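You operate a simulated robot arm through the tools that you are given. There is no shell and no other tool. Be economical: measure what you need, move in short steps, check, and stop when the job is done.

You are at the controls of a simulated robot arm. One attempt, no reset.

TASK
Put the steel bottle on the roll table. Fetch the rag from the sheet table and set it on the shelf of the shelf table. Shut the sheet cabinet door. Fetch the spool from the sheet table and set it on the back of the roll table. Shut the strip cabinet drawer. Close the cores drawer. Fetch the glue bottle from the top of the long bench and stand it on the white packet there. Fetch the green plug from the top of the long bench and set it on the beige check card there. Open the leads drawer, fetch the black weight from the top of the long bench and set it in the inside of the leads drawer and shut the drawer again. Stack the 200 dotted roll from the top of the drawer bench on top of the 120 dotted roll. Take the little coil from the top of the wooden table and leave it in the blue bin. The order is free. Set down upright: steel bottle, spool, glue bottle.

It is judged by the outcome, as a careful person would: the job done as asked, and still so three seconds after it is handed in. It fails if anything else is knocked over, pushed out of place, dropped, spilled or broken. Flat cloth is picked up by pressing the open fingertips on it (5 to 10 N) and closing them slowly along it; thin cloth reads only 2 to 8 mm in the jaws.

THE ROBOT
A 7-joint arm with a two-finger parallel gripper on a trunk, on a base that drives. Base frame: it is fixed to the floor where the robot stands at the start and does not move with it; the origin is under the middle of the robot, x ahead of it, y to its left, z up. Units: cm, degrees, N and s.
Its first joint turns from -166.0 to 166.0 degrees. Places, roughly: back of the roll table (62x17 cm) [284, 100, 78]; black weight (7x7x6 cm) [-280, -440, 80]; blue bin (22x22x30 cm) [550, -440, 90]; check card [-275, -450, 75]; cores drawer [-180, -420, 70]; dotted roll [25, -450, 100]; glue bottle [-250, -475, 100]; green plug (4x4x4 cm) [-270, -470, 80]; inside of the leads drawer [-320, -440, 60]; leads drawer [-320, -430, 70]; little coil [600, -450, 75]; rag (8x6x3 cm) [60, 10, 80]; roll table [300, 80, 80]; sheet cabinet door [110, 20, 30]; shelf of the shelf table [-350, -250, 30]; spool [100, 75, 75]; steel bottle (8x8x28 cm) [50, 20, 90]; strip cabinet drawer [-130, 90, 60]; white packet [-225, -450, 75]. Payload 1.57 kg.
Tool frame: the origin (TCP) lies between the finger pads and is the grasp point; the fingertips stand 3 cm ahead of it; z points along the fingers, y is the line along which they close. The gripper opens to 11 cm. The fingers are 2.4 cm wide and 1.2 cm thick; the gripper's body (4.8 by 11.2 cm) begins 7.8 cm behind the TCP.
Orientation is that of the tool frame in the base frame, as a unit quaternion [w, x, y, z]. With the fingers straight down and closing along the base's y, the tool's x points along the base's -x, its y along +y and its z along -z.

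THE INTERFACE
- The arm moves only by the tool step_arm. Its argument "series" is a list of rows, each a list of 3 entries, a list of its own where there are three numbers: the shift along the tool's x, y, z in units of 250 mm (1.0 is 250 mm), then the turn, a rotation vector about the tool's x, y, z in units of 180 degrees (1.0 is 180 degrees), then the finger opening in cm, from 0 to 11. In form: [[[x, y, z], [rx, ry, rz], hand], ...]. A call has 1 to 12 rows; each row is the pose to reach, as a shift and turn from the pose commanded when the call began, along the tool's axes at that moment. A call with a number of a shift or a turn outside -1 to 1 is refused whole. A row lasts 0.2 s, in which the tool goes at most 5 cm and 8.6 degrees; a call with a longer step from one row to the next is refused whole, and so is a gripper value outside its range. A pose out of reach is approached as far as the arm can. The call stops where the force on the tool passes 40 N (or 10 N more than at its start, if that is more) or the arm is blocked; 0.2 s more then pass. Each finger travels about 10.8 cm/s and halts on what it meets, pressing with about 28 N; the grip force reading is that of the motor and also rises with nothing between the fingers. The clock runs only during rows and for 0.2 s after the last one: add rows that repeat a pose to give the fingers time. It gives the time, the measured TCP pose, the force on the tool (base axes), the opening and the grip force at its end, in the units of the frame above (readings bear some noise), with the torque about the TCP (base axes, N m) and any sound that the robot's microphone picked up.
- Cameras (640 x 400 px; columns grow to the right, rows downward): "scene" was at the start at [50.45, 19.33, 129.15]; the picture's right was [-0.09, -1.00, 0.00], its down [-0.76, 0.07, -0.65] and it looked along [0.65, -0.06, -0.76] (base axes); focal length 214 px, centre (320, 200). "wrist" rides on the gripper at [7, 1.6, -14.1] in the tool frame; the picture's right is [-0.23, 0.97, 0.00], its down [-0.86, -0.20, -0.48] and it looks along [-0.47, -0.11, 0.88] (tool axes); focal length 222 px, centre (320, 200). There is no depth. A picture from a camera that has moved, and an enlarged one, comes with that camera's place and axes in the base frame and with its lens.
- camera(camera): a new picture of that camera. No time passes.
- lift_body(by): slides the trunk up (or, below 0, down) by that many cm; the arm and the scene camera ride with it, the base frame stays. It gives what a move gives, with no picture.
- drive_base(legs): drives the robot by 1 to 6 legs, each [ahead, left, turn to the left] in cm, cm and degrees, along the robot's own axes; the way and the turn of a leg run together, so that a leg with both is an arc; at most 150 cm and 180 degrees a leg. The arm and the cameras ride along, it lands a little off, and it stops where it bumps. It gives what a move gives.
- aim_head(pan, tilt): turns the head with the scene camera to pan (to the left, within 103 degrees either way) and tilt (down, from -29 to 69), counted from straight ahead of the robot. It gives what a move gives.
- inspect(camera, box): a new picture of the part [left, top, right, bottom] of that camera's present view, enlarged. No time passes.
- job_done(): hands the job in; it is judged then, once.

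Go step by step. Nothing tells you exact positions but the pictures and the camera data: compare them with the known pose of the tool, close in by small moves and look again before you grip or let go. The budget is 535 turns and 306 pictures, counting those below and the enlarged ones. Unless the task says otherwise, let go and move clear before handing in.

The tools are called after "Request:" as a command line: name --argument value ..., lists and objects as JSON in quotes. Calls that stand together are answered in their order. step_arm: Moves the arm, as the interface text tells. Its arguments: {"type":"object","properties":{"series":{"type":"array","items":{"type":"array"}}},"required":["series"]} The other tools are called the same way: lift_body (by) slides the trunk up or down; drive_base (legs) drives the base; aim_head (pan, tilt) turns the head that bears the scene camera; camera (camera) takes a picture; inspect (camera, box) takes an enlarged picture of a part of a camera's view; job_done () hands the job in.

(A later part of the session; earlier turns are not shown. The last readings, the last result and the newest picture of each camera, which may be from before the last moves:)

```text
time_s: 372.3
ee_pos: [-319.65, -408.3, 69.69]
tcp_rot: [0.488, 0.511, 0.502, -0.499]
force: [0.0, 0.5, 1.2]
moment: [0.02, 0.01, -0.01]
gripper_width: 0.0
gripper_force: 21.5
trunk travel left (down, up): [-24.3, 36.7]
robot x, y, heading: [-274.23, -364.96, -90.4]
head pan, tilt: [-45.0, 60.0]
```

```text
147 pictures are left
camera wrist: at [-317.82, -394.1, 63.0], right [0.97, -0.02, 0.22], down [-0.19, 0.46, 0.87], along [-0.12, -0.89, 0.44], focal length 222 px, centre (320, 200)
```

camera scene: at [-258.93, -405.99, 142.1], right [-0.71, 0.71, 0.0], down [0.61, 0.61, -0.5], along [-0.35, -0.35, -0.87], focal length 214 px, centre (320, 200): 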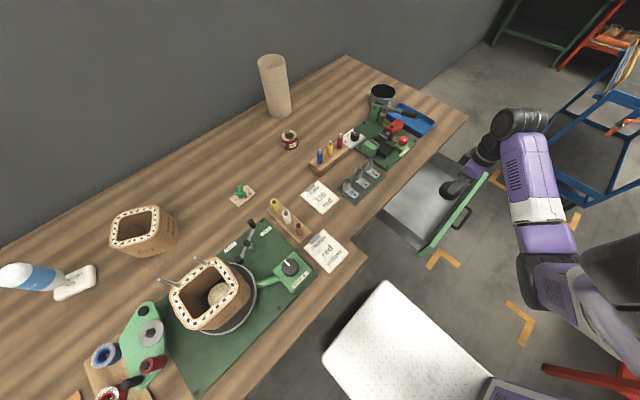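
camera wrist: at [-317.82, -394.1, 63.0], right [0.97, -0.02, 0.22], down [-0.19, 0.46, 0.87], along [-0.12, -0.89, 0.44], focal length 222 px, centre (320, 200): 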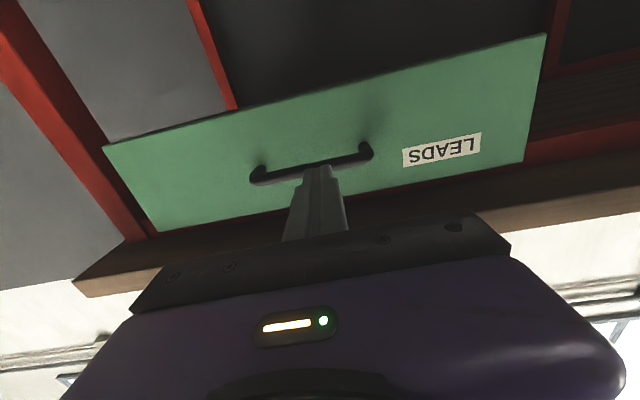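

Request:
step_arm --series '[[[0, 0, 0.06], [0, 0, 0], 0], [[0, 0, 0.12], [0, 0, 0], 0], [[0, 0, 0.18], [0, 0, 0], 0], [[0, 0, 0.22], [0, 0, 0], 0], [[0, 0, 0.26], [0, 0, 0], 0], [[0, 0, 0.3], [0, 0, 0], 0], [[0, 0, 0.34], [0, 0, 0], 0], [[0, 0, 0.38], [0, 0, 0], 0], [[0, 0, 0.42], [0, 0, 0], 0], [[0, 0, 0.46], [0, 0, 0], 0]]'

Request:
camera --camera "wrist"

```text
time_s: 373.5
ee_pos: [-319.7, -414.38, 69.45]
tcp_rot: [0.487, 0.512, 0.501, -0.5]
force: [4.1, 6.4, 4.0]
moment: [-0.12, -0.05, 0.15]
gripper_width: 0.0
gripper_force: 21.4
trunk travel left (down, up): [-24.3, 36.7]
robot x, y, heading: [-274.08, -365.04, -90.3]
head pan, tilt: [-45.0, 60.0]
stopped in row 6: the force on the tool passed its limit at 54 N (the readings are from after the stop); the commanded pose is now the measured one
```

```text
146 pictures are left
camera wrist: at [-317.81, -400.09, 62.83], right [0.97, -0.03, 0.23], down [-0.19, 0.46, 0.87], along [-0.13, -0.89, 0.44], focal length 222 px, centre (320, 200)
```

wrist: 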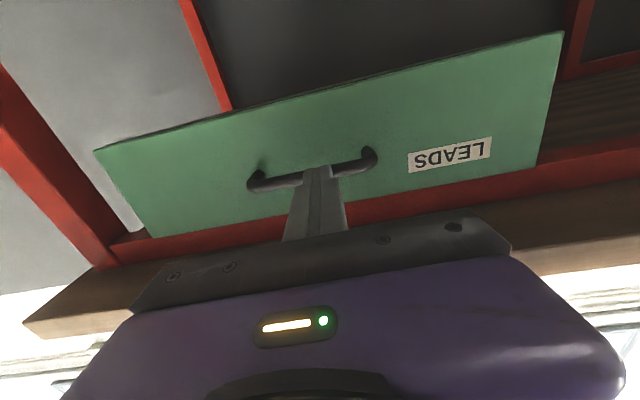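

The leads drawer is shut (same stop position as the other). I back away, raise the arm, and turn to survey the shelf table.

Request:
drive_base --legs '[[-36, 0, 0]]'

Request:
step_arm --series '[[[-0.15, 0, 0], [0, 0.045, 0], 0], [[-0.3, 0, 0], [0, 0.09, 0], 0], [[-0.45, 0, 0], [0, 0.135, 0], 0], [[-0.6, 0, 0], [0, 0.18, 0], 0], [[-0.75, 0, 0], [0, 0.225, 0], 0], [[-0.9, 0, 0], [0, 0.27, 0], 0], [[-1.0, 0, 0], [0, 0.315, 0], 0], [[-1.0, 0, 0], [0, 0.36, 0], 0], [[-1.0, 0, 0], [0, 0.405, 0], 0], [[-1.0, 0, 0], [0, 0.45, 0], 0], [[-1.0, 0, 0], [0, 0.49, 0], 0]]'

Request:
lift_body --by 25

Request:
aim_head --pan -103 --tilt 30

Request:
camera --camera "scene"

```text
time_s: 375.9
ee_pos: [-319.48, -378.36, 69.53]
tcp_rot: [0.487, 0.512, 0.501, -0.5]
force: [0.8, 0.5, -0.3]
moment: [-0.03, -0.03, -0.02]
gripper_width: 0.0
gripper_force: 21.3
trunk travel left (down, up): [-24.3, 36.7]
robot x, y, heading: [-274.08, -328.62, -90.0]
head pan, tilt: [-45.0, 60.0]
```

```text
time_s: 378.2
ee_pos: [-319.56, -378.99, 94.35]
tcp_rot: [0.001, 0.715, 0.699, -0.003]
force: [-0.9, 0.4, 1.0]
moment: [-0.01, -0.02, -0.01]
gripper_width: 0.03
gripper_force: 21.1
trunk travel left (down, up): [-24.3, 36.7]
robot x, y, heading: [-273.96, -328.98, -90.2]
head pan, tilt: [-45.0, 60.0]
```

```text
time_s: 380.8
ee_pos: [-319.54, -378.97, 119.41]
tcp_rot: [0.002, 0.716, 0.698, -0.003]
force: [-1.1, -0.1, 0.3]
moment: [0.0, 0.02, 0.01]
gripper_width: 0.0
gripper_force: 21.3
trunk travel left (down, up): [-49.3, 11.7]
robot x, y, heading: [-273.99, -329.29, -90.4]
head pan, tilt: [-45.0, 60.0]
```

```text
time_s: 382.1
ee_pos: [-319.65, -378.99, 119.44]
tcp_rot: [0.002, 0.716, 0.698, -0.003]
force: [0.0, -0.6, 0.0]
moment: [0.01, 0.0, 0.02]
gripper_width: 0.0
gripper_force: 21.2
trunk travel left (down, up): [-49.3, 11.7]
robot x, y, heading: [-274.17, -329.17, -90.4]
head pan, tilt: [-103.0, 30.0]
```

```text
145 pictures are left
camera scene: at [-263.11, -369.7, 146.31], right [0.23, 0.97, 0.0], down [0.49, -0.12, -0.87], along [-0.84, 0.2, -0.5], focal length 214 px, centre (320, 200)
```

scene: 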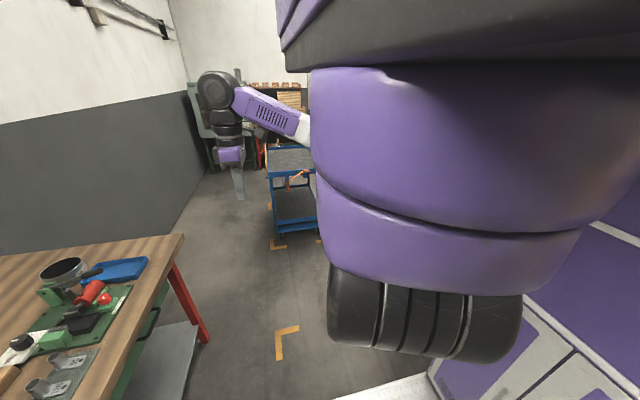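

Request:
drive_base --legs '[[0, 0, -90]]'

Request:
aim_head --pan -30 --tilt 35

Request:
camera --camera "scene"

Request:
aim_head --pan -100 --tilt 20

Request:
camera --camera "scene"

```text
time_s: 386.4
ee_pos: [-322.0, -281.36, 119.4]
tcp_rot: [-0.001, 0.999, -0.034, -0.003]
force: [-0.1, 0.5, 0.3]
moment: [0.04, -0.01, 0.0]
gripper_width: 0.0
gripper_force: 21.4
trunk travel left (down, up): [-49.3, 11.7]
robot x, y, heading: [-274.14, -329.04, 177.2]
head pan, tilt: [-103.0, 30.0]
```

```text
time_s: 387.9
ee_pos: [-321.91, -281.37, 119.52]
tcp_rot: [0.0, 0.999, -0.034, -0.003]
force: [-0.2, 0.4, 0.0]
moment: [-0.03, -0.03, -0.05]
gripper_width: 0.0
gripper_force: 21.0
trunk travel left (down, up): [-49.3, 11.7]
robot x, y, heading: [-274.02, -329.15, 177.1]
head pan, tilt: [-30.0, 35.0]
```

```text
144 pictures are left
camera scene: at [-325.11, -341.98, 145.54], right [0.54, 0.84, 0.0], down [0.48, -0.31, -0.82], along [-0.69, 0.45, -0.57], focal length 214 px, centre (320, 200)
```

scene: 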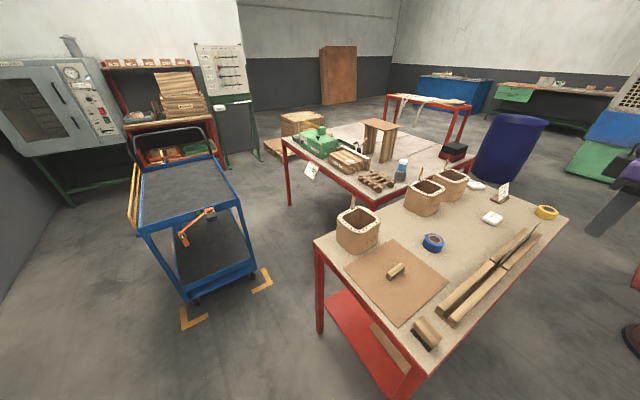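

```text
time_s: 389.3
ee_pos: [-321.85, -281.4, 119.45]
tcp_rot: [-0.001, 0.999, -0.033, -0.002]
force: [0.6, 0.7, -0.5]
moment: [0.0, 0.05, 0.0]
gripper_width: 0.0
gripper_force: 21.3
trunk travel left (down, up): [-49.3, 11.7]
robot x, y, heading: [-274.17, -328.98, 177.1]
head pan, tilt: [-100.0, 20.0]
```

```text
143 pictures are left
camera scene: at [-315.64, -337.69, 147.92], right [0.97, -0.22, 0.0], down [-0.08, -0.33, -0.94], along [0.21, 0.92, -0.34], focal length 214 px, centre (320, 200)
```

scene: 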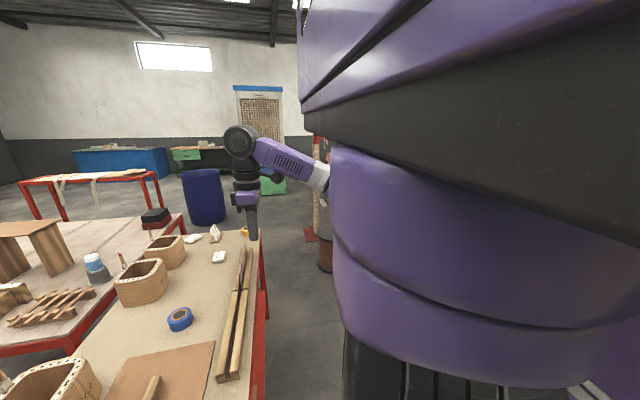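

The shelf table spans x -381..-327, y -309..-197 with a red shelf below. Now I turn north to look for a route toward the strip cabinet.

Request:
drive_base --legs '[[0, 0, -87]]'

Request:
aim_head --pan 0 --tilt 20

Request:
camera --camera "scene"

Request:
aim_head --pan 45 --tilt 35

Request:
camera --camera "scene"

```text
time_s: 393.4
ee_pos: [-228.36, -279.21, 119.45]
tcp_rot: [0.003, -0.696, 0.718, 0.001]
force: [-0.9, 0.0, -0.1]
moment: [0.03, 0.02, 0.02]
gripper_width: 0.0
gripper_force: 21.1
trunk travel left (down, up): [-49.3, 11.7]
robot x, y, heading: [-274.35, -328.99, 89.8]
head pan, tilt: [-100.0, 20.0]
```

```text
time_s: 395.2
ee_pos: [-228.42, -279.23, 119.38]
tcp_rot: [0.003, -0.696, 0.718, 0.001]
force: [-0.3, -1.0, -0.4]
moment: [0.0, 0.0, -0.01]
gripper_width: 0.02
gripper_force: 21.4
trunk travel left (down, up): [-49.3, 11.7]
robot x, y, heading: [-273.74, -328.76, 89.4]
head pan, tilt: [0.0, 20.0]
```

```text
142 pictures are left
camera scene: at [-293.46, -276.72, 147.92], right [1.0, -0.01, 0.0], down [0.0, -0.34, -0.94], along [0.01, 0.94, -0.34], focal length 214 px, centre (320, 200)
```

scene: 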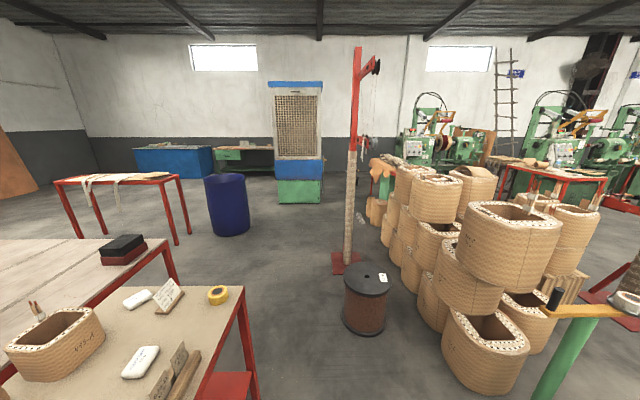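

```text
time_s: 396.3
ee_pos: [-228.21, -279.24, 119.44]
tcp_rot: [0.003, -0.697, 0.717, 0.001]
force: [0.0, -0.3, 0.8]
moment: [0.0, -0.02, -0.02]
gripper_width: 0.0
gripper_force: 21.1
trunk travel left (down, up): [-49.3, 11.7]
robot x, y, heading: [-274.35, -329.13, 89.5]
head pan, tilt: [45.0, 35.0]
```

```text
141 pictures are left
camera scene: at [-299.72, -279.73, 145.54], right [0.72, 0.7, 0.0], down [0.4, -0.41, -0.82], along [-0.57, 0.59, -0.57], focal length 214 px, centre (320, 200)
```

scene: 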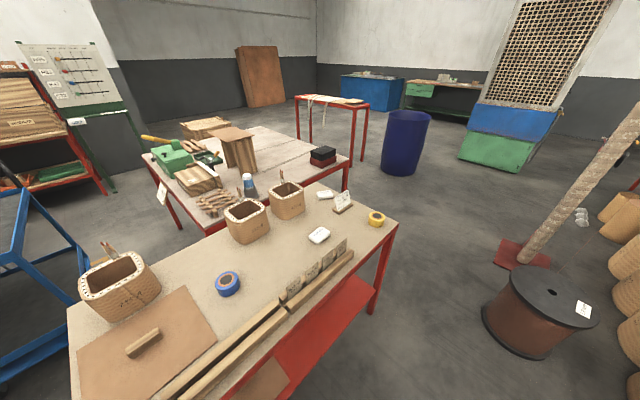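

The north side is blocked by a reel and stacked cores, so I return the way I came: turn back south, strafe east along the benches, then north to the sheet table.

Request:
drive_base --legs '[[0, 0, 90], [0, 0, 90], [27, 0, 0], [0, 150, 0], [0, 80, 0], [-32, 0, 0]]'

Request:
aim_head --pan 45 --tilt 20

Request:
camera --camera "scene"

```text
time_s: 418.7
ee_pos: [-84.84, -365.48, 119.48]
tcp_rot: [0.001, 0.7, 0.714, -0.002]
force: [-0.7, -0.3, 0.4]
moment: [0.0, 0.0, -0.02]
gripper_width: 0.01
gripper_force: 21.6
trunk travel left (down, up): [-49.3, 11.7]
robot x, y, heading: [-41.75, -313.49, -87.7]
head pan, tilt: [45.0, 35.0]
```

```text
time_s: 419.5
ee_pos: [-84.92, -365.6, 119.47]
tcp_rot: [0.001, 0.699, 0.715, -0.002]
force: [-0.5, -0.1, -0.1]
moment: [0.0, 0.0, -0.01]
gripper_width: 0.0
gripper_force: 21.2
trunk travel left (down, up): [-49.3, 11.7]
robot x, y, heading: [-41.8, -313.55, -87.5]
head pan, tilt: [45.0, 20.0]
```

```text
140 pictures are left
camera scene: at [-13.11, -361.57, 147.92], right [-0.68, -0.74, 0.0], down [-0.25, 0.23, -0.94], along [0.69, -0.64, -0.34], focal length 214 px, centre (320, 200)
```

scene: 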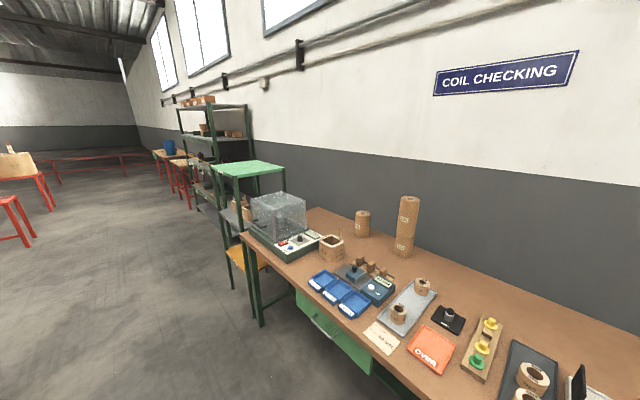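

Request:
drive_base --legs '[[0, 90, 0], [0, 0, 88]]'

Request:
aim_head --pan 90 --tilt 25

Request:
camera --camera "scene"

```text
time_s: 428.0
ee_pos: [99.37, -353.36, 119.37]
tcp_rot: [0.003, -0.003, 1.0, -0.002]
force: [0.4, -0.6, -0.5]
moment: [0.03, -0.01, -0.01]
gripper_width: 0.0
gripper_force: 21.3
trunk travel left (down, up): [-49.3, 11.7]
robot x, y, heading: [48.35, -309.44, 1.7]
head pan, tilt: [45.0, 20.0]
```

```text
time_s: 429.1
ee_pos: [99.4, -353.33, 119.34]
tcp_rot: [0.002, -0.003, 1.0, 0.0]
force: [0.1, -0.1, -0.3]
moment: [-0.02, 0.0, 0.0]
gripper_width: 0.0
gripper_force: 21.7
trunk travel left (down, up): [-49.3, 11.7]
robot x, y, heading: [47.91, -309.23, 1.3]
head pan, tilt: [90.0, 25.0]
```

```text
139 pictures are left
camera scene: at [89.93, -279.05, 147.11], right [1.0, 0.02, 0.0], down [0.01, -0.42, -0.91], along [-0.02, 0.91, -0.42], focal length 214 px, centre (320, 200)
```

scene: 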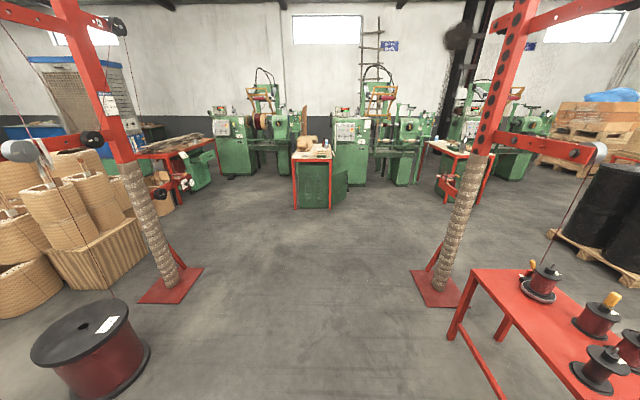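

I see three reel posts. I zoom to learn where their wires run.

Request:
inspect --camera "scene" --box '[80, 90, 340, 250]'

Request:
inspect --camera "scene" --box '[300, 90, 560, 250]'

```text
2.46 times, centred on (210, 170) of scene
camera zoom: at [89.93, -279.05, 147.11], right [1.0, 0.02, 0.0], down [0.01, -0.42, -0.91], along [-0.02, 0.91, -0.42], focal length 528 px, centre (591, 274)
```

zoom: 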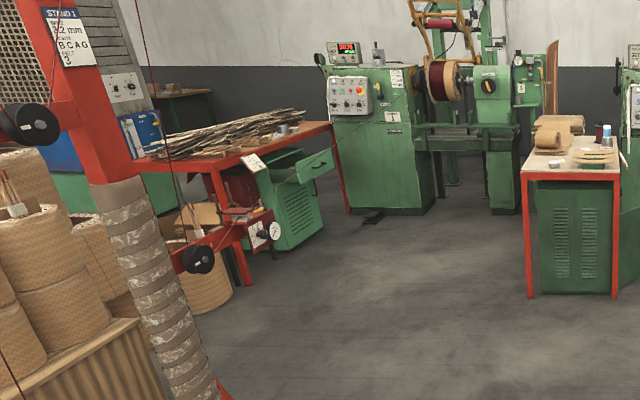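

```text
2.46 times, centred on (430, 170) of scene
camera zoom: at [89.93, -279.05, 147.11], right [1.0, 0.02, 0.0], down [0.01, -0.42, -0.91], along [-0.02, 0.91, -0.42], focal length 528 px, centre (49, 274)
```

zoom: 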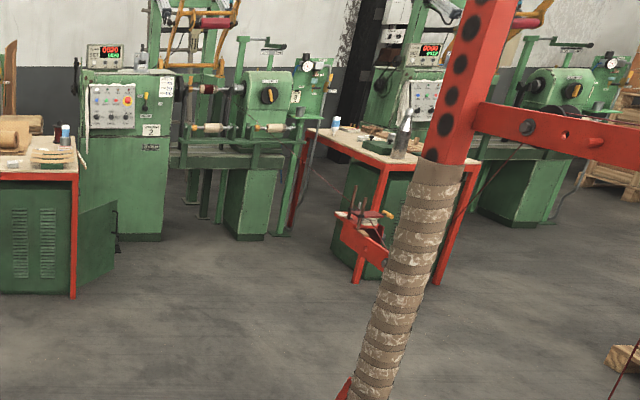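

The strip cabinet's drawer stands open on its east side (face near [-113,95]). I drive north to y≈-65, west to x≈-32, turn to face west and look at it.

Request:
drive_base --legs '[[0, 150, -1.5], [0, 92, 0], [-80, 0, 0], [0, 0, 90], [0, 0, 90]]'

Request:
aim_head --pan -40 --tilt 30

Request:
camera --camera "scene"

```text
time_s: 443.1
ee_pos: [57.33, -110.85, 119.41]
tcp_rot: [0.002, -0.027, 1.0, 0.001]
force: [0.9, -0.4, 0.2]
moment: [-0.02, -0.01, -0.01]
gripper_width: 0.01
gripper_force: 21.5
trunk travel left (down, up): [-49.3, 11.7]
robot x, y, heading: [4.34, -69.05, 3.7]
head pan, tilt: [90.0, 25.0]
stopped in leg 3: the robot was blocked; the commanded pose is now the measured one
```

```text
time_s: 445.2
ee_pos: [57.29, -110.69, 119.27]
tcp_rot: [0.003, -0.026, 1.0, 0.0]
force: [0.0, 0.5, 0.6]
moment: [-0.01, 0.01, 0.0]
gripper_width: 0.0
gripper_force: 21.3
trunk travel left (down, up): [-49.3, 11.7]
robot x, y, heading: [3.87, -68.75, 3.5]
head pan, tilt: [-40.0, 30.0]
```

```text
136 pictures are left
camera scene: at [52.71, -51.56, 146.31], right [-0.59, -0.8, 0.0], down [-0.4, 0.3, -0.87], along [0.7, -0.51, -0.5], focal length 214 px, centre (320, 200)
```

scene: 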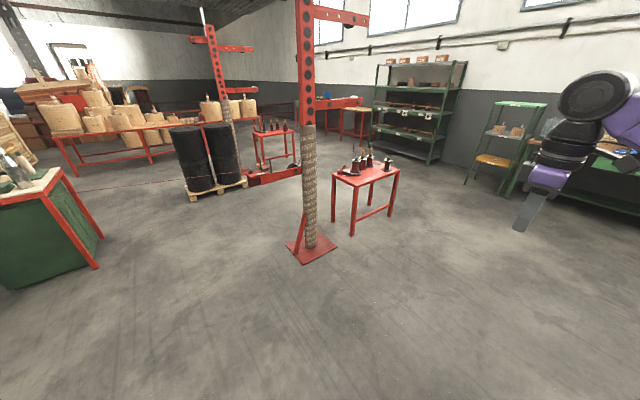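

The base was blocked at x≈4 while backing. I look behind to see what is there.

Request:
aim_head --pan 103 --tilt 30

Request:
camera --camera "scene"

Request:
aim_head --pan -103 --tilt 30

Request:
camera --camera "scene"

```text
time_s: 447.5
ee_pos: [57.27, -110.82, 119.28]
tcp_rot: [0.002, -0.026, 1.0, 0.0]
force: [0.6, -0.3, -0.3]
moment: [0.01, -0.02, 0.01]
gripper_width: 0.0
gripper_force: 21.3
trunk travel left (down, up): [-49.3, 11.7]
robot x, y, heading: [3.83, -68.79, 3.7]
head pan, tilt: [103.0, 30.0]
```

```text
135 pictures are left
camera scene: at [42.86, -37.52, 146.31], right [0.96, 0.28, 0.0], down [0.14, -0.48, -0.87], along [-0.25, 0.83, -0.5], focal length 214 px, centre (320, 200)
```

scene: 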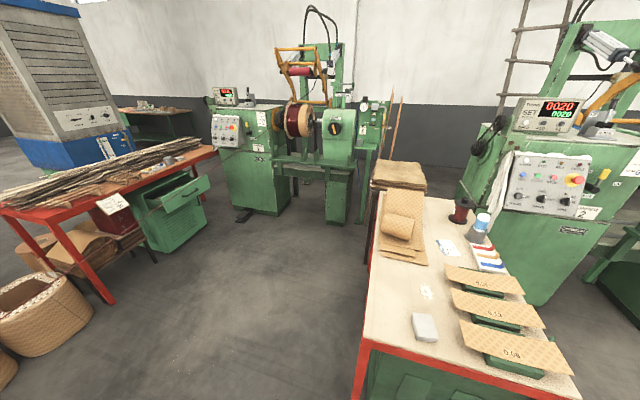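

```text
time_s: 450.5
ee_pos: [57.3, -110.66, 119.28]
tcp_rot: [0.002, -0.027, 1.0, 0.0]
force: [0.3, -0.5, 0.0]
moment: [0.02, 0.0, 0.03]
gripper_width: 0.03
gripper_force: 21.5
trunk travel left (down, up): [-49.3, 11.7]
robot x, y, heading: [4.02, -68.91, 3.9]
head pan, tilt: [-103.0, 30.0]
```

```text
134 pictures are left
camera scene: at [43.96, -55.12, 146.31], right [-0.99, 0.16, 0.0], down [0.08, 0.49, -0.87], along [-0.14, -0.85, -0.5], focal length 214 px, centre (320, 200)
```

scene: 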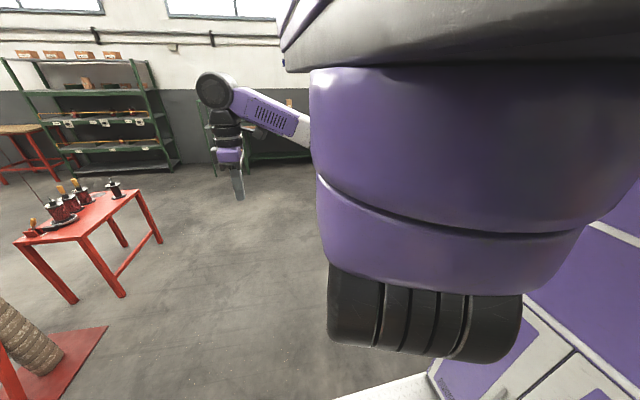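

Nothing but the reel post's tensioner near my rear corner explains the block. I move forward a little, then north, and back up along a line farther from it.

Request:
drive_base --legs '[[4, 0, -3.8], [0, 33, 0], [-48, 0, 0], [0, 25, 0]]'

Request:
aim_head --pan -103 --tilt 45

Request:
camera --camera "scene"

```text
time_s: 457.0
ee_pos: [10.82, -55.21, 119.36]
tcp_rot: [0.003, 0.009, 1.0, 0.0]
force: [0.2, 1.3, 0.2]
moment: [-0.01, -0.01, 0.02]
gripper_width: 0.0
gripper_force: 21.3
trunk travel left (down, up): [-49.3, 11.7]
robot x, y, heading: [-39.22, -9.99, -0.5]
head pan, tilt: [-103.0, 30.0]
```

```text
time_s: 457.8
ee_pos: [10.98, -55.31, 119.36]
tcp_rot: [0.002, 0.008, 1.0, 0.0]
force: [-0.5, 0.5, 0.5]
moment: [0.01, 0.0, -0.01]
gripper_width: 0.02
gripper_force: 21.4
trunk travel left (down, up): [-49.3, 11.7]
robot x, y, heading: [-39.41, -9.52, -0.4]
head pan, tilt: [-103.0, 45.0]
```

```text
133 pictures are left
camera scene: at [1.69, 1.96, 144.06], right [-0.97, 0.23, 0.0], down [0.16, 0.69, -0.71], along [-0.16, -0.69, -0.71], focal length 214 px, centre (320, 200)
```

scene: 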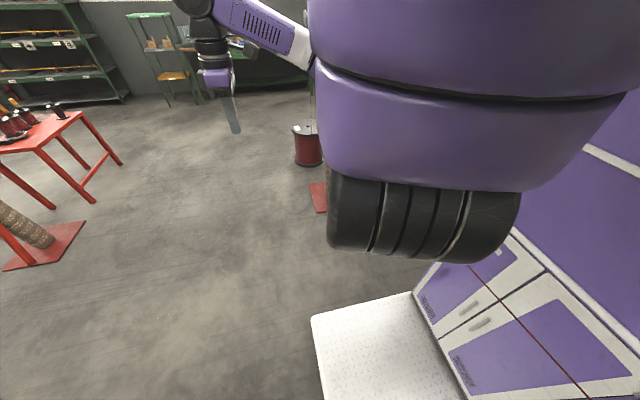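

A wire also spans here, but I evidently passed it without any contact. I turn to face west toward the strip cabinet.

Request:
drive_base --legs '[[0, 0, 90], [0, 0, 90]]'

Request:
aim_head --pan -35 --tilt 40

Request:
camera --camera "scene"

```text
time_s: 465.9
ee_pos: [-90.7, 34.06, 119.38]
tcp_rot: [0.0, 1.0, 0.005, -0.003]
force: [-0.3, 0.6, -0.4]
moment: [0.03, 0.01, 0.03]
gripper_width: 0.01
gripper_force: 21.0
trunk travel left (down, up): [-49.3, 11.7]
robot x, y, heading: [-39.01, -9.65, -178.5]
head pan, tilt: [-103.0, 45.0]
```

```text
time_s: 467.3
ee_pos: [-90.69, 33.99, 119.35]
tcp_rot: [-0.001, 1.0, 0.006, -0.002]
force: [0.3, -1.1, 0.1]
moment: [-0.02, -0.01, 0.03]
gripper_width: 0.0
gripper_force: 21.6
trunk travel left (down, up): [-49.3, 11.7]
robot x, y, heading: [-39.29, -9.92, -178.8]
head pan, tilt: [-35.0, 40.0]
```

```text
132 pictures are left
camera scene: at [-88.61, -25.97, 144.78], right [0.56, 0.83, 0.0], down [0.53, -0.36, -0.77], along [-0.64, 0.43, -0.64], focal length 214 px, centre (320, 200)
```

scene: 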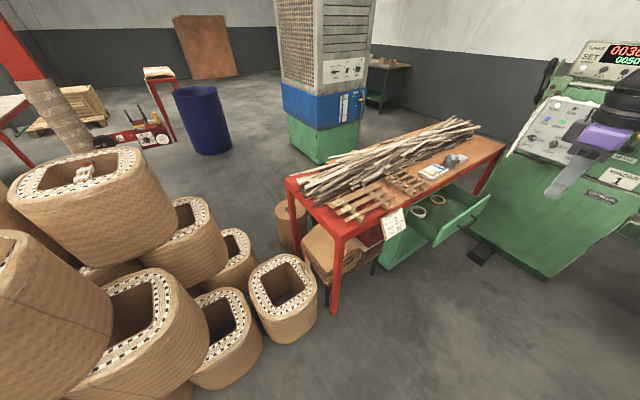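

Request:
inspect --camera "scene" --box '[360, 160, 520, 280]'

```text
3.33 times, centred on (440, 220) of scene
camera zoom: at [-88.61, -25.97, 144.78], right [0.56, 0.83, 0.0], down [0.53, -0.36, -0.77], along [-0.64, 0.43, -0.64], focal length 715 px, centre (-80, 133)
```

zoom: 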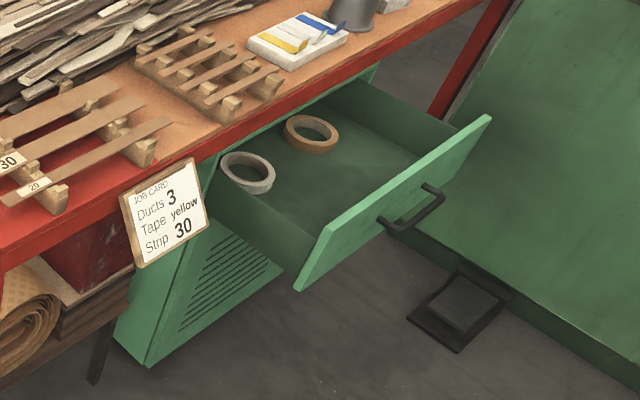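

The drawer faces east, its front near x -114, y 63..109, z≤68. I shift north to line up with its handle and level the closed fingers.

Request:
drive_base --legs '[[0, 51, -1]]'

Request:
lift_body --by -26

Request:
step_arm --series '[[[0, 0, 0.08], [0, -0.045, 0], 0], [[0, 0, 0.16], [0, -0.09, 0], 0], [[0, 0, 0.24], [0, -0.135, 0], 0], [[0, 0, 0.32], [0, -0.18, 0], 0], [[0, 0, 0.4], [0, -0.225, 0], 0], [[0, 0, 0.48], [0, -0.27, 0], 0], [[0, 0, 0.54], [0, -0.315, 0], 0], [[0, 0, 0.54], [0, -0.36, 0], 0], [[0, 0, 0.54], [0, -0.405, 0], 0], [[0, 0, 0.54], [0, -0.45, 0], 0], [[0, 0, 0.54], [0, -0.49, 0], 0], [[0, 0, 0.54], [0, -0.49, 0], 0]]'

Request:
camera --camera "wrist"

Request:
camera --camera "scene"

```text
time_s: 470.3
ee_pos: [-89.17, -15.69, 119.3]
tcp_rot: [0.0, 1.0, -0.006, -0.003]
force: [-0.6, 0.5, -0.8]
moment: [0.0, -0.01, 0.02]
gripper_width: 0.01
gripper_force: 21.5
trunk travel left (down, up): [-49.3, 11.7]
robot x, y, heading: [-38.76, -60.52, 180.1]
head pan, tilt: [-35.0, 40.0]
```

```text
time_s: 473.0
ee_pos: [-89.33, -15.67, 93.38]
tcp_rot: [-0.001, 1.0, -0.006, -0.003]
force: [0.3, 0.0, -0.3]
moment: [0.01, -0.03, 0.01]
gripper_width: 0.0
gripper_force: 22.0
trunk travel left (down, up): [-23.3, 37.7]
robot x, y, heading: [-38.74, -60.88, 180.1]
head pan, tilt: [-35.0, 40.0]
```

```text
time_s: 475.6
ee_pos: [-89.33, -15.73, 79.97]
tcp_rot: [-0.004, 0.716, -0.004, -0.699]
force: [-0.3, 0.5, 0.1]
moment: [0.0, -0.02, 0.0]
gripper_width: 0.0
gripper_force: 22.0
trunk travel left (down, up): [-23.3, 37.7]
robot x, y, heading: [-38.48, -60.89, 180.0]
head pan, tilt: [-35.0, 40.0]
```

```text
130 pictures are left
camera wrist: at [-75.0, -17.61, 73.16], right [-0.02, -0.97, 0.23], down [0.46, 0.19, 0.87], along [-0.89, 0.12, 0.44], focal length 222 px, centre (320, 200)
```

wrist: 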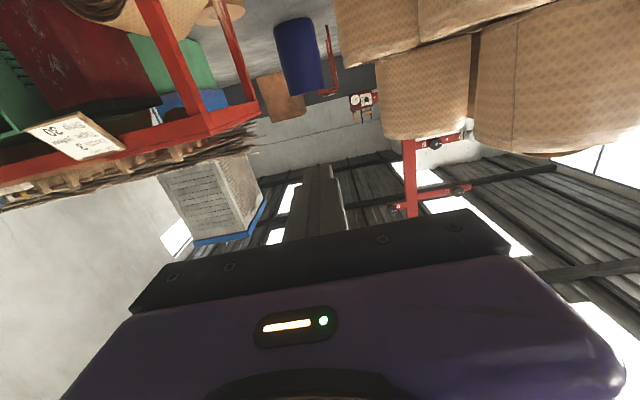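

```text
129 pictures are left
camera scene: at [-88.48, -75.81, 118.78], right [0.58, 0.82, 0.0], down [0.53, -0.37, -0.77], along [-0.63, 0.44, -0.64], focal length 214 px, centre (320, 200)
```

scene: 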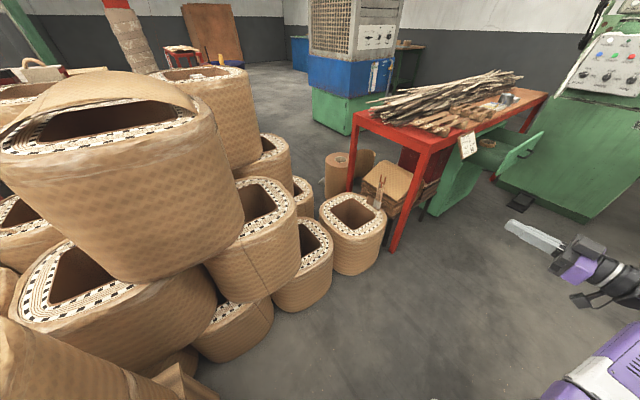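

I went the wrong way (left is south when facing west). I now strafe right 101 cm.

Request:
drive_base --legs '[[0, -101, 0]]'

Request:
camera --camera "wrist"

Request:
camera --camera "scene"

```text
time_s: 480.8
ee_pos: [-88.05, 86.04, 79.94]
tcp_rot: [-0.009, 0.716, -0.009, -0.698]
force: [-0.1, 0.0, -0.1]
moment: [0.03, 0.0, 0.03]
gripper_width: 0.0
gripper_force: 21.5
trunk travel left (down, up): [-23.3, 37.7]
robot x, y, heading: [-38.0, 40.56, 179.2]
head pan, tilt: [-35.0, 40.0]
```

```text
128 pictures are left
camera wrist: at [-73.88, 84.12, 73.19], right [-0.03, -0.97, 0.23], down [0.46, 0.19, 0.87], along [-0.89, 0.13, 0.44], focal length 222 px, centre (320, 200)
```

wrist: 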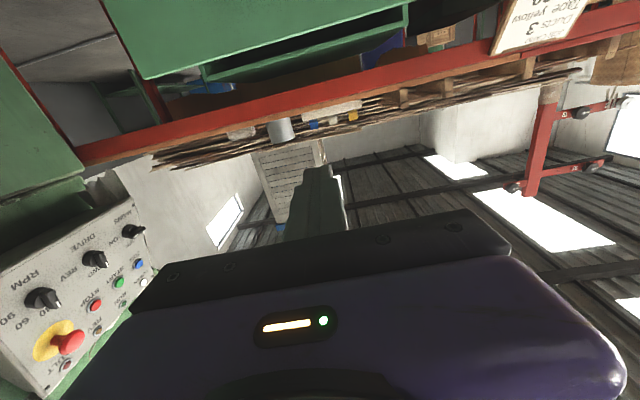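

```text
127 pictures are left
camera scene: at [-87.94, 26.06, 118.78], right [0.58, 0.81, 0.0], down [0.52, -0.37, -0.77], along [-0.62, 0.45, -0.64], focal length 214 px, centre (320, 200)
```

scene: 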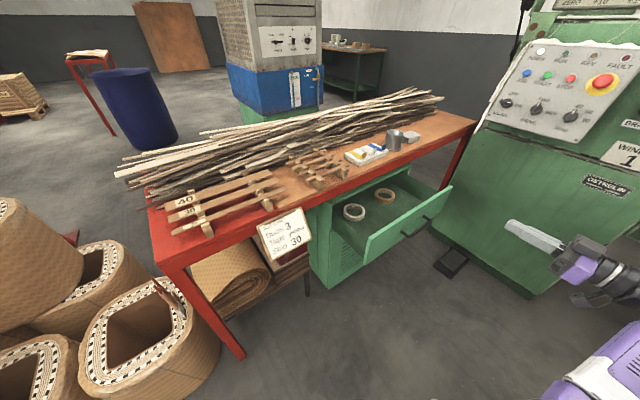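

Triangulated: drawer front at x≈-115.5, y 66..115, top z 64.5; handle near [-112,90,58]. I lower to z≈58.5 and drive forward to push.

Request:
lift_body --by -21.3

Request:
drive_base --legs '[[10, -2, 0.8]]'

Request:
camera --camera "wrist"

Request:
camera --camera "scene"

```text
time_s: 483.1
ee_pos: [-88.09, 86.11, 58.63]
tcp_rot: [-0.007, 0.716, -0.007, -0.698]
force: [0.5, 0.0, -0.2]
moment: [0.01, 0.0, 0.01]
gripper_width: 0.0
gripper_force: 21.4
trunk travel left (down, up): [-2.0, 59.0]
robot x, y, heading: [-37.79, 40.51, 179.2]
head pan, tilt: [-35.0, 40.0]
```

```text
time_s: 484.2
ee_pos: [-98.79, 87.61, 58.59]
tcp_rot: [-0.004, 0.716, -0.004, -0.698]
force: [-0.6, -0.5, -0.4]
moment: [0.02, 0.0, 0.04]
gripper_width: 0.0
gripper_force: 21.5
trunk travel left (down, up): [-2.0, 59.0]
robot x, y, heading: [-48.12, 42.65, -180.0]
head pan, tilt: [-35.0, 40.0]
```

```text
126 pictures are left
camera wrist: at [-84.47, 85.77, 51.89], right [-0.02, -0.97, 0.23], down [0.46, 0.19, 0.87], along [-0.89, 0.12, 0.44], focal length 222 px, centre (320, 200)
```

wrist: 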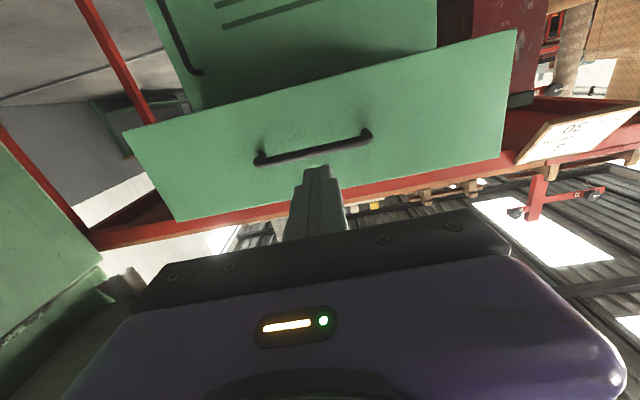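

```text
125 pictures are left
camera scene: at [-97.81, 27.54, 97.48], right [0.57, 0.82, 0.0], down [0.53, -0.37, -0.77], along [-0.63, 0.44, -0.64], focal length 214 px, centre (320, 200)
```

scene: 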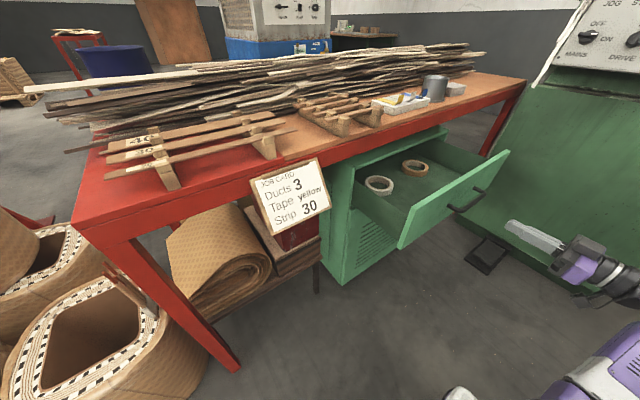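

The fingers line up with the handle. To keep the head away from the table I push with the arm rather than the base.

Request:
step_arm --series '[[[0, 0, 0.12], [0, 0, 0], 0], [[0, 0, 0.24], [0, 0, 0], 0], [[0, 0, 0.36], [0, 0, 0], 0], [[0, 0, 0.44], [0, 0, 0], 0], [[0, 0, 0.52], [0, 0, 0], 0], [[0, 0, 0.6], [0, 0, 0], 0], [[0, 0, 0.66], [0, 0, 0], 0], [[0, 0, 0.72], [0, 0, 0], 0], [[0, 0, 0.78], [0, 0, 0], 0], [[0, 0, 0.84], [0, 0, 0], 0]]'

Request:
camera --camera "wrist"

Request:
camera --camera "scene"

```text
time_s: 486.4
ee_pos: [-119.8, 88.02, 58.1]
tcp_rot: [-0.005, 0.717, -0.005, -0.697]
force: [-0.3, 0.7, 0.0]
moment: [0.0, 0.01, -0.01]
gripper_width: 0.0
gripper_force: 21.1
trunk travel left (down, up): [-2.0, 59.0]
robot x, y, heading: [-48.12, 42.58, -180.1]
head pan, tilt: [-35.0, 40.0]
```

```text
124 pictures are left
camera wrist: at [-105.44, 86.02, 51.48], right [-0.02, -0.97, 0.23], down [0.46, 0.19, 0.87], along [-0.89, 0.12, 0.44], focal length 222 px, centre (320, 200)
```

wrist: 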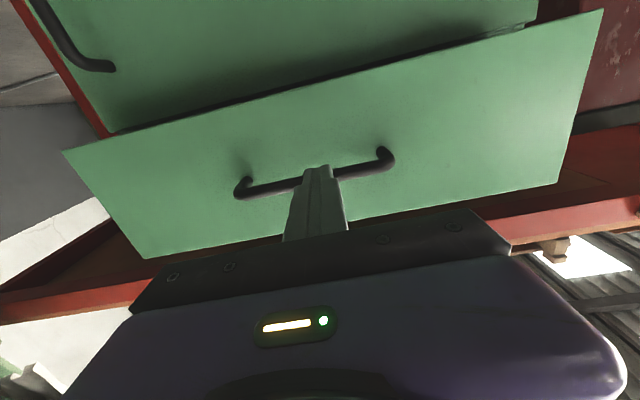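

```text
123 pictures are left
camera scene: at [-97.82, 27.54, 97.48], right [0.57, 0.82, 0.0], down [0.53, -0.37, -0.77], along [-0.63, 0.44, -0.64], focal length 214 px, centre (320, 200)
```

scene: 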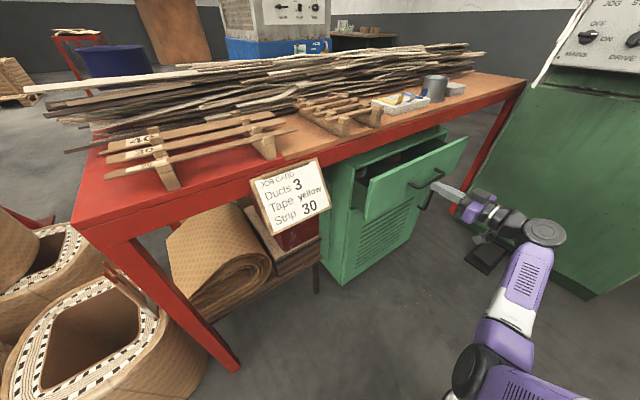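

Moving well. I keep pushing until it stops.

Request:
step_arm --series '[[[0, 0, 0.06], [0, 0, 0], 0], [[0, 0, 0.12], [0, 0, 0], 0], [[0, 0, 0.18], [0, 0, 0], 0], [[0, 0, 0.22], [0, 0, 0], 0], [[0, 0, 0.26], [0, 0, 0], 0], [[0, 0, 0.3], [0, 0, 0], 0], [[0, 0, 0.34], [0, 0, 0], 0], [[0, 0, 0.38], [0, 0, 0], 0], [[0, 0, 0.42], [0, 0, 0], 0], [[0, 0, 0.46], [0, 0, 0], 0], [[0, 0, 0.5], [0, 0, 0], 0]]'

Request:
camera --camera "wrist"

Request:
camera --camera "scene"

```text
time_s: 487.8
ee_pos: [-126.02, 87.81, 57.78]
tcp_rot: [-0.002, 0.716, -0.003, -0.698]
force: [6.9, -3.4, 3.0]
moment: [-0.01, 0.16, 0.22]
gripper_width: 0.02
gripper_force: 21.6
trunk travel left (down, up): [-2.0, 59.0]
robot x, y, heading: [-47.89, 42.57, -180.3]
head pan, tilt: [-35.0, 40.0]
stopped in row 6: the force on the tool passed its limit at 58 N (the readings are from after the stop); the commanded pose is now the measured one
```

```text
122 pictures are left
camera wrist: at [-111.77, 86.0, 51.14], right [-0.01, -0.97, 0.23], down [0.46, 0.2, 0.87], along [-0.89, 0.12, 0.44], focal length 222 px, centre (320, 200)
```

wrist: 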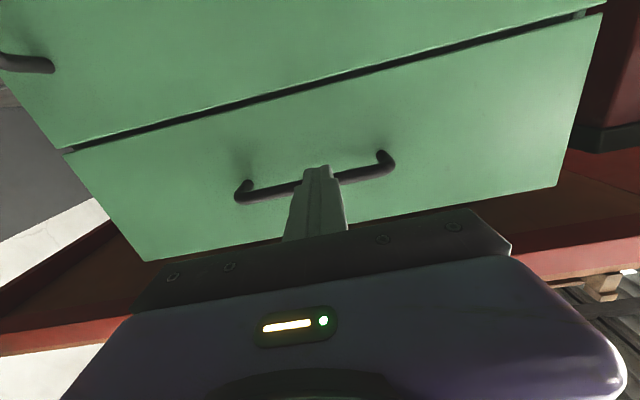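

```text
121 pictures are left
camera scene: at [-97.77, 27.52, 97.49], right [0.57, 0.82, 0.0], down [0.53, -0.37, -0.77], along [-0.63, 0.44, -0.64], focal length 214 px, centre (320, 200)
```

scene: 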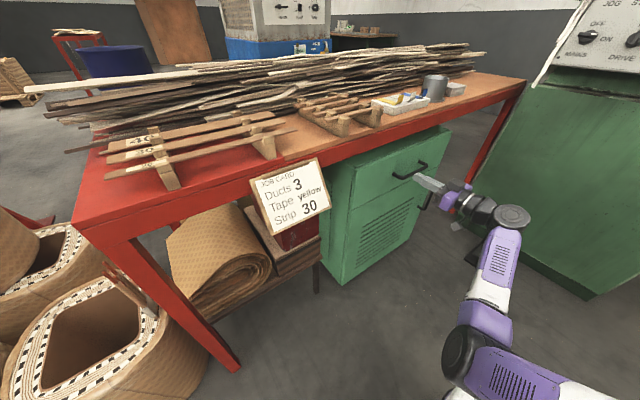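

The strip drawer is shut. I retract, restore the tool to vertical and raise the trunk, then turn toward the sheet table for the rag.

Request:
step_arm --series '[[[0, 0, -0.18], [0, 0, 0], 0], [[0, 0, -0.36], [0, 0, 0], 0], [[0, 0, -0.54], [0, 0, 0], 0], [[0, 0, -0.72], [0, 0, 0], 0], [[0, 0, -0.9], [0, 0, 0], 0], [[0, 0, -1.0], [0, 0, 0], 0]]'

Request:
lift_body --by 33

Request:
step_arm --series '[[[-0.1, 0, 0], [0, 0.045, 0], 0], [[-0.2, 0, 0], [0, 0.09, 0], 0], [[-0.3, 0, 0], [0, 0.135, 0], 0], [[-0.4, 0, 0], [0, 0.18, 0], 0], [[-0.5, 0, 0], [0, 0.225, 0], 0], [[-0.6, 0, 0], [0, 0.27, 0], 0], [[-0.7, 0, 0], [0, 0.315, 0], 0], [[-0.8, 0, 0], [0, 0.36, 0], 0], [[-0.8, 0, 0], [0, 0.405, 0], 0], [[-0.8, 0, 0], [0, 0.45, 0], 0], [[-0.8, 0, 0], [0, 0.488, 0], 0]]'

Request:
drive_base --legs '[[0, 55, 0], [0, 0, 90], [0, 0, 90]]'

Request:
aim_head --pan 15 --tilt 40

Request:
camera --camera "scene"

```text
time_s: 489.1
ee_pos: [-101.15, 87.51, 58.3]
tcp_rot: [-0.003, 0.717, -0.003, -0.697]
force: [0.6, 0.2, -0.8]
moment: [-0.03, -0.01, 0.0]
gripper_width: 0.01
gripper_force: 21.1
trunk travel left (down, up): [-2.0, 59.0]
robot x, y, heading: [-48.26, 42.86, -179.9]
head pan, tilt: [-35.0, 40.0]
```

```text
time_s: 492.4
ee_pos: [-101.07, 87.63, 91.31]
tcp_rot: [-0.003, 0.716, -0.004, -0.698]
force: [0.4, -0.5, 0.1]
moment: [-0.03, -0.01, -0.01]
gripper_width: 0.0
gripper_force: 21.6
trunk travel left (down, up): [-35.0, 26.0]
robot x, y, heading: [-47.77, 42.99, -180.0]
head pan, tilt: [-35.0, 40.0]
```

```text
time_s: 494.8
ee_pos: [-101.65, 87.69, 111.32]
tcp_rot: [0.001, 1.0, -0.005, -0.005]
force: [0.1, -0.2, 0.2]
moment: [-0.01, 0.02, 0.0]
gripper_width: 0.02
gripper_force: 21.3
trunk travel left (down, up): [-35.0, 26.0]
robot x, y, heading: [-47.98, 42.68, -180.1]
head pan, tilt: [-35.0, 40.0]
```

```text
time_s: 505.6
ee_pos: [4.93, -57.0, 111.27]
tcp_rot: [0.006, 0.007, 1.0, 0.002]
force: [-1.0, -0.8, -0.3]
moment: [0.0, 0.03, 0.0]
gripper_width: 0.02
gripper_force: 21.6
trunk travel left (down, up): [-35.0, 26.0]
robot x, y, heading: [-48.53, -11.52, -0.3]
head pan, tilt: [-35.0, 40.0]
```

```text
time_s: 506.8
ee_pos: [4.96, -56.96, 111.24]
tcp_rot: [0.007, 0.006, 1.0, 0.0]
force: [-0.2, 0.1, -0.4]
moment: [0.04, 0.0, 0.02]
gripper_width: 0.01
gripper_force: 21.3
trunk travel left (down, up): [-35.0, 26.0]
robot x, y, heading: [-48.22, -11.53, -0.3]
head pan, tilt: [15.0, 40.0]
```

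```text
120 pictures are left
camera scene: at [2.61, 10.24, 130.48], right [0.25, -0.97, 0.0], down [-0.62, -0.16, -0.77], along [0.74, 0.19, -0.64], focal length 214 px, centre (320, 200)
```

scene: 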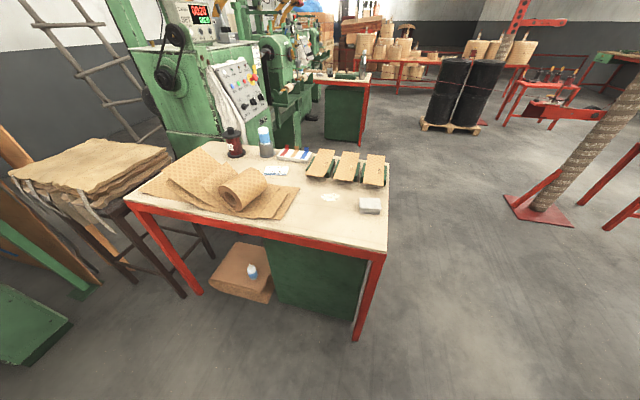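

The rag lies at about [62,7] on the sheet table. I drive up to x≈-15 and bring the gripper over it.

Request:
drive_base --legs '[[33, 8, 0]]'

Request:
step_arm --series '[[[-0.1, 0.15, 0], [0, 0, 0], 3], [[-0.2, 0.3, 0], [0, 0, 0], 6], [[-0.3, 0.45, 0], [0, 0, 0], 9], [[-0.4, 0.6, 0], [0, 0, 0], 10], [[-0.5, 0.75, 0], [0, 0, 0], 10], [[-0.6, 0.9, 0], [0, 0, 0], 10], [[-0.68, 1.0, 0], [0, 0, 0], 10]]'

Request:
step_arm --series '[[[-0.06, 0.18, 0], [0, 0, 0], 10], [[-0.12, 0.36, 0], [0, 0, 0], 10], [[-0.18, 0.54, 0], [0, 0, 0], 10], [[-0.24, 0.72, 0], [0, 0, 0], 10], [[-0.28, 0.9, 0], [0, 0, 0], 10], [[-0.28, 1.0, 0], [0, 0, 0], 10]]'

Request:
camera --camera "wrist"

Request:
aim_head --pan -5 --tilt 50

Request:
camera --camera "scene"

```text
time_s: 509.0
ee_pos: [37.81, -49.42, 111.45]
tcp_rot: [0.005, 0.007, 1.0, 0.0]
force: [0.2, 0.5, 0.1]
moment: [-0.03, -0.02, 0.0]
gripper_width: 0.0
gripper_force: 21.4
trunk travel left (down, up): [-35.0, 26.0]
robot x, y, heading: [-15.75, -4.29, -0.2]
head pan, tilt: [15.0, 40.0]
```

```text
time_s: 510.6
ee_pos: [55.12, -24.62, 111.52]
tcp_rot: [0.006, 0.008, 1.0, 0.0]
force: [-0.8, -0.4, 0.1]
moment: [0.02, -0.01, 0.0]
gripper_width: 10.02
gripper_force: 0.1
trunk travel left (down, up): [-35.0, 26.0]
robot x, y, heading: [-15.51, -3.91, -0.5]
head pan, tilt: [15.0, 40.0]
```

```text
time_s: 512.0
ee_pos: [62.49, 0.13, 111.54]
tcp_rot: [0.006, 0.008, 1.0, 0.001]
force: [0.2, -0.6, 0.0]
moment: [0.01, -0.01, 0.0]
gripper_width: 9.98
gripper_force: 0.0
trunk travel left (down, up): [-35.0, 26.0]
robot x, y, heading: [-15.93, -4.0, -0.1]
head pan, tilt: [15.0, 40.0]
```

```text
119 pictures are left
camera wrist: at [55.29, 1.82, 125.56], right [0.24, 0.97, 0.0], down [0.85, -0.21, 0.49], along [0.47, -0.11, -0.87], focal length 222 px, centre (320, 200)
```

wrist: 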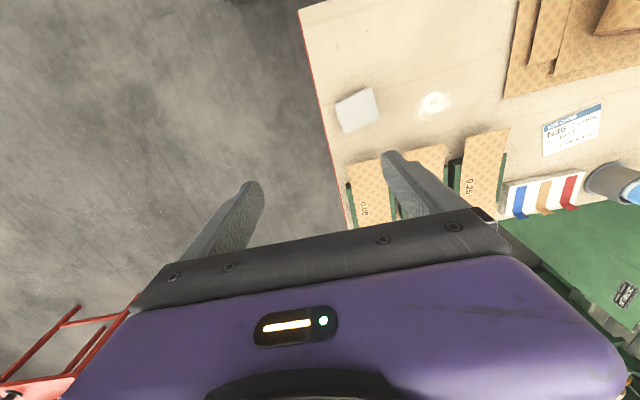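

```text
time_s: 512.8
ee_pos: [62.36, 0.09, 111.66]
tcp_rot: [0.006, 0.007, 1.0, 0.0]
force: [0.0, 1.1, -0.1]
moment: [0.01, -0.01, 0.03]
gripper_width: 10.01
gripper_force: 0.1
trunk travel left (down, up): [-35.0, 26.0]
robot x, y, heading: [-15.29, -4.3, -0.2]
head pan, tilt: [-5.0, 50.0]
```

```text
118 pictures are left
camera scene: at [34.91, 15.09, 129.06], right [-0.09, -1.0, 0.0], down [-0.76, 0.07, -0.64], along [0.64, -0.06, -0.77], focal length 214 px, centre (320, 200)
```

scene: 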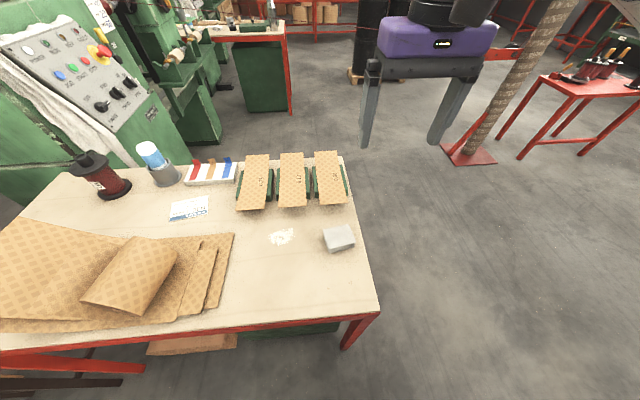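

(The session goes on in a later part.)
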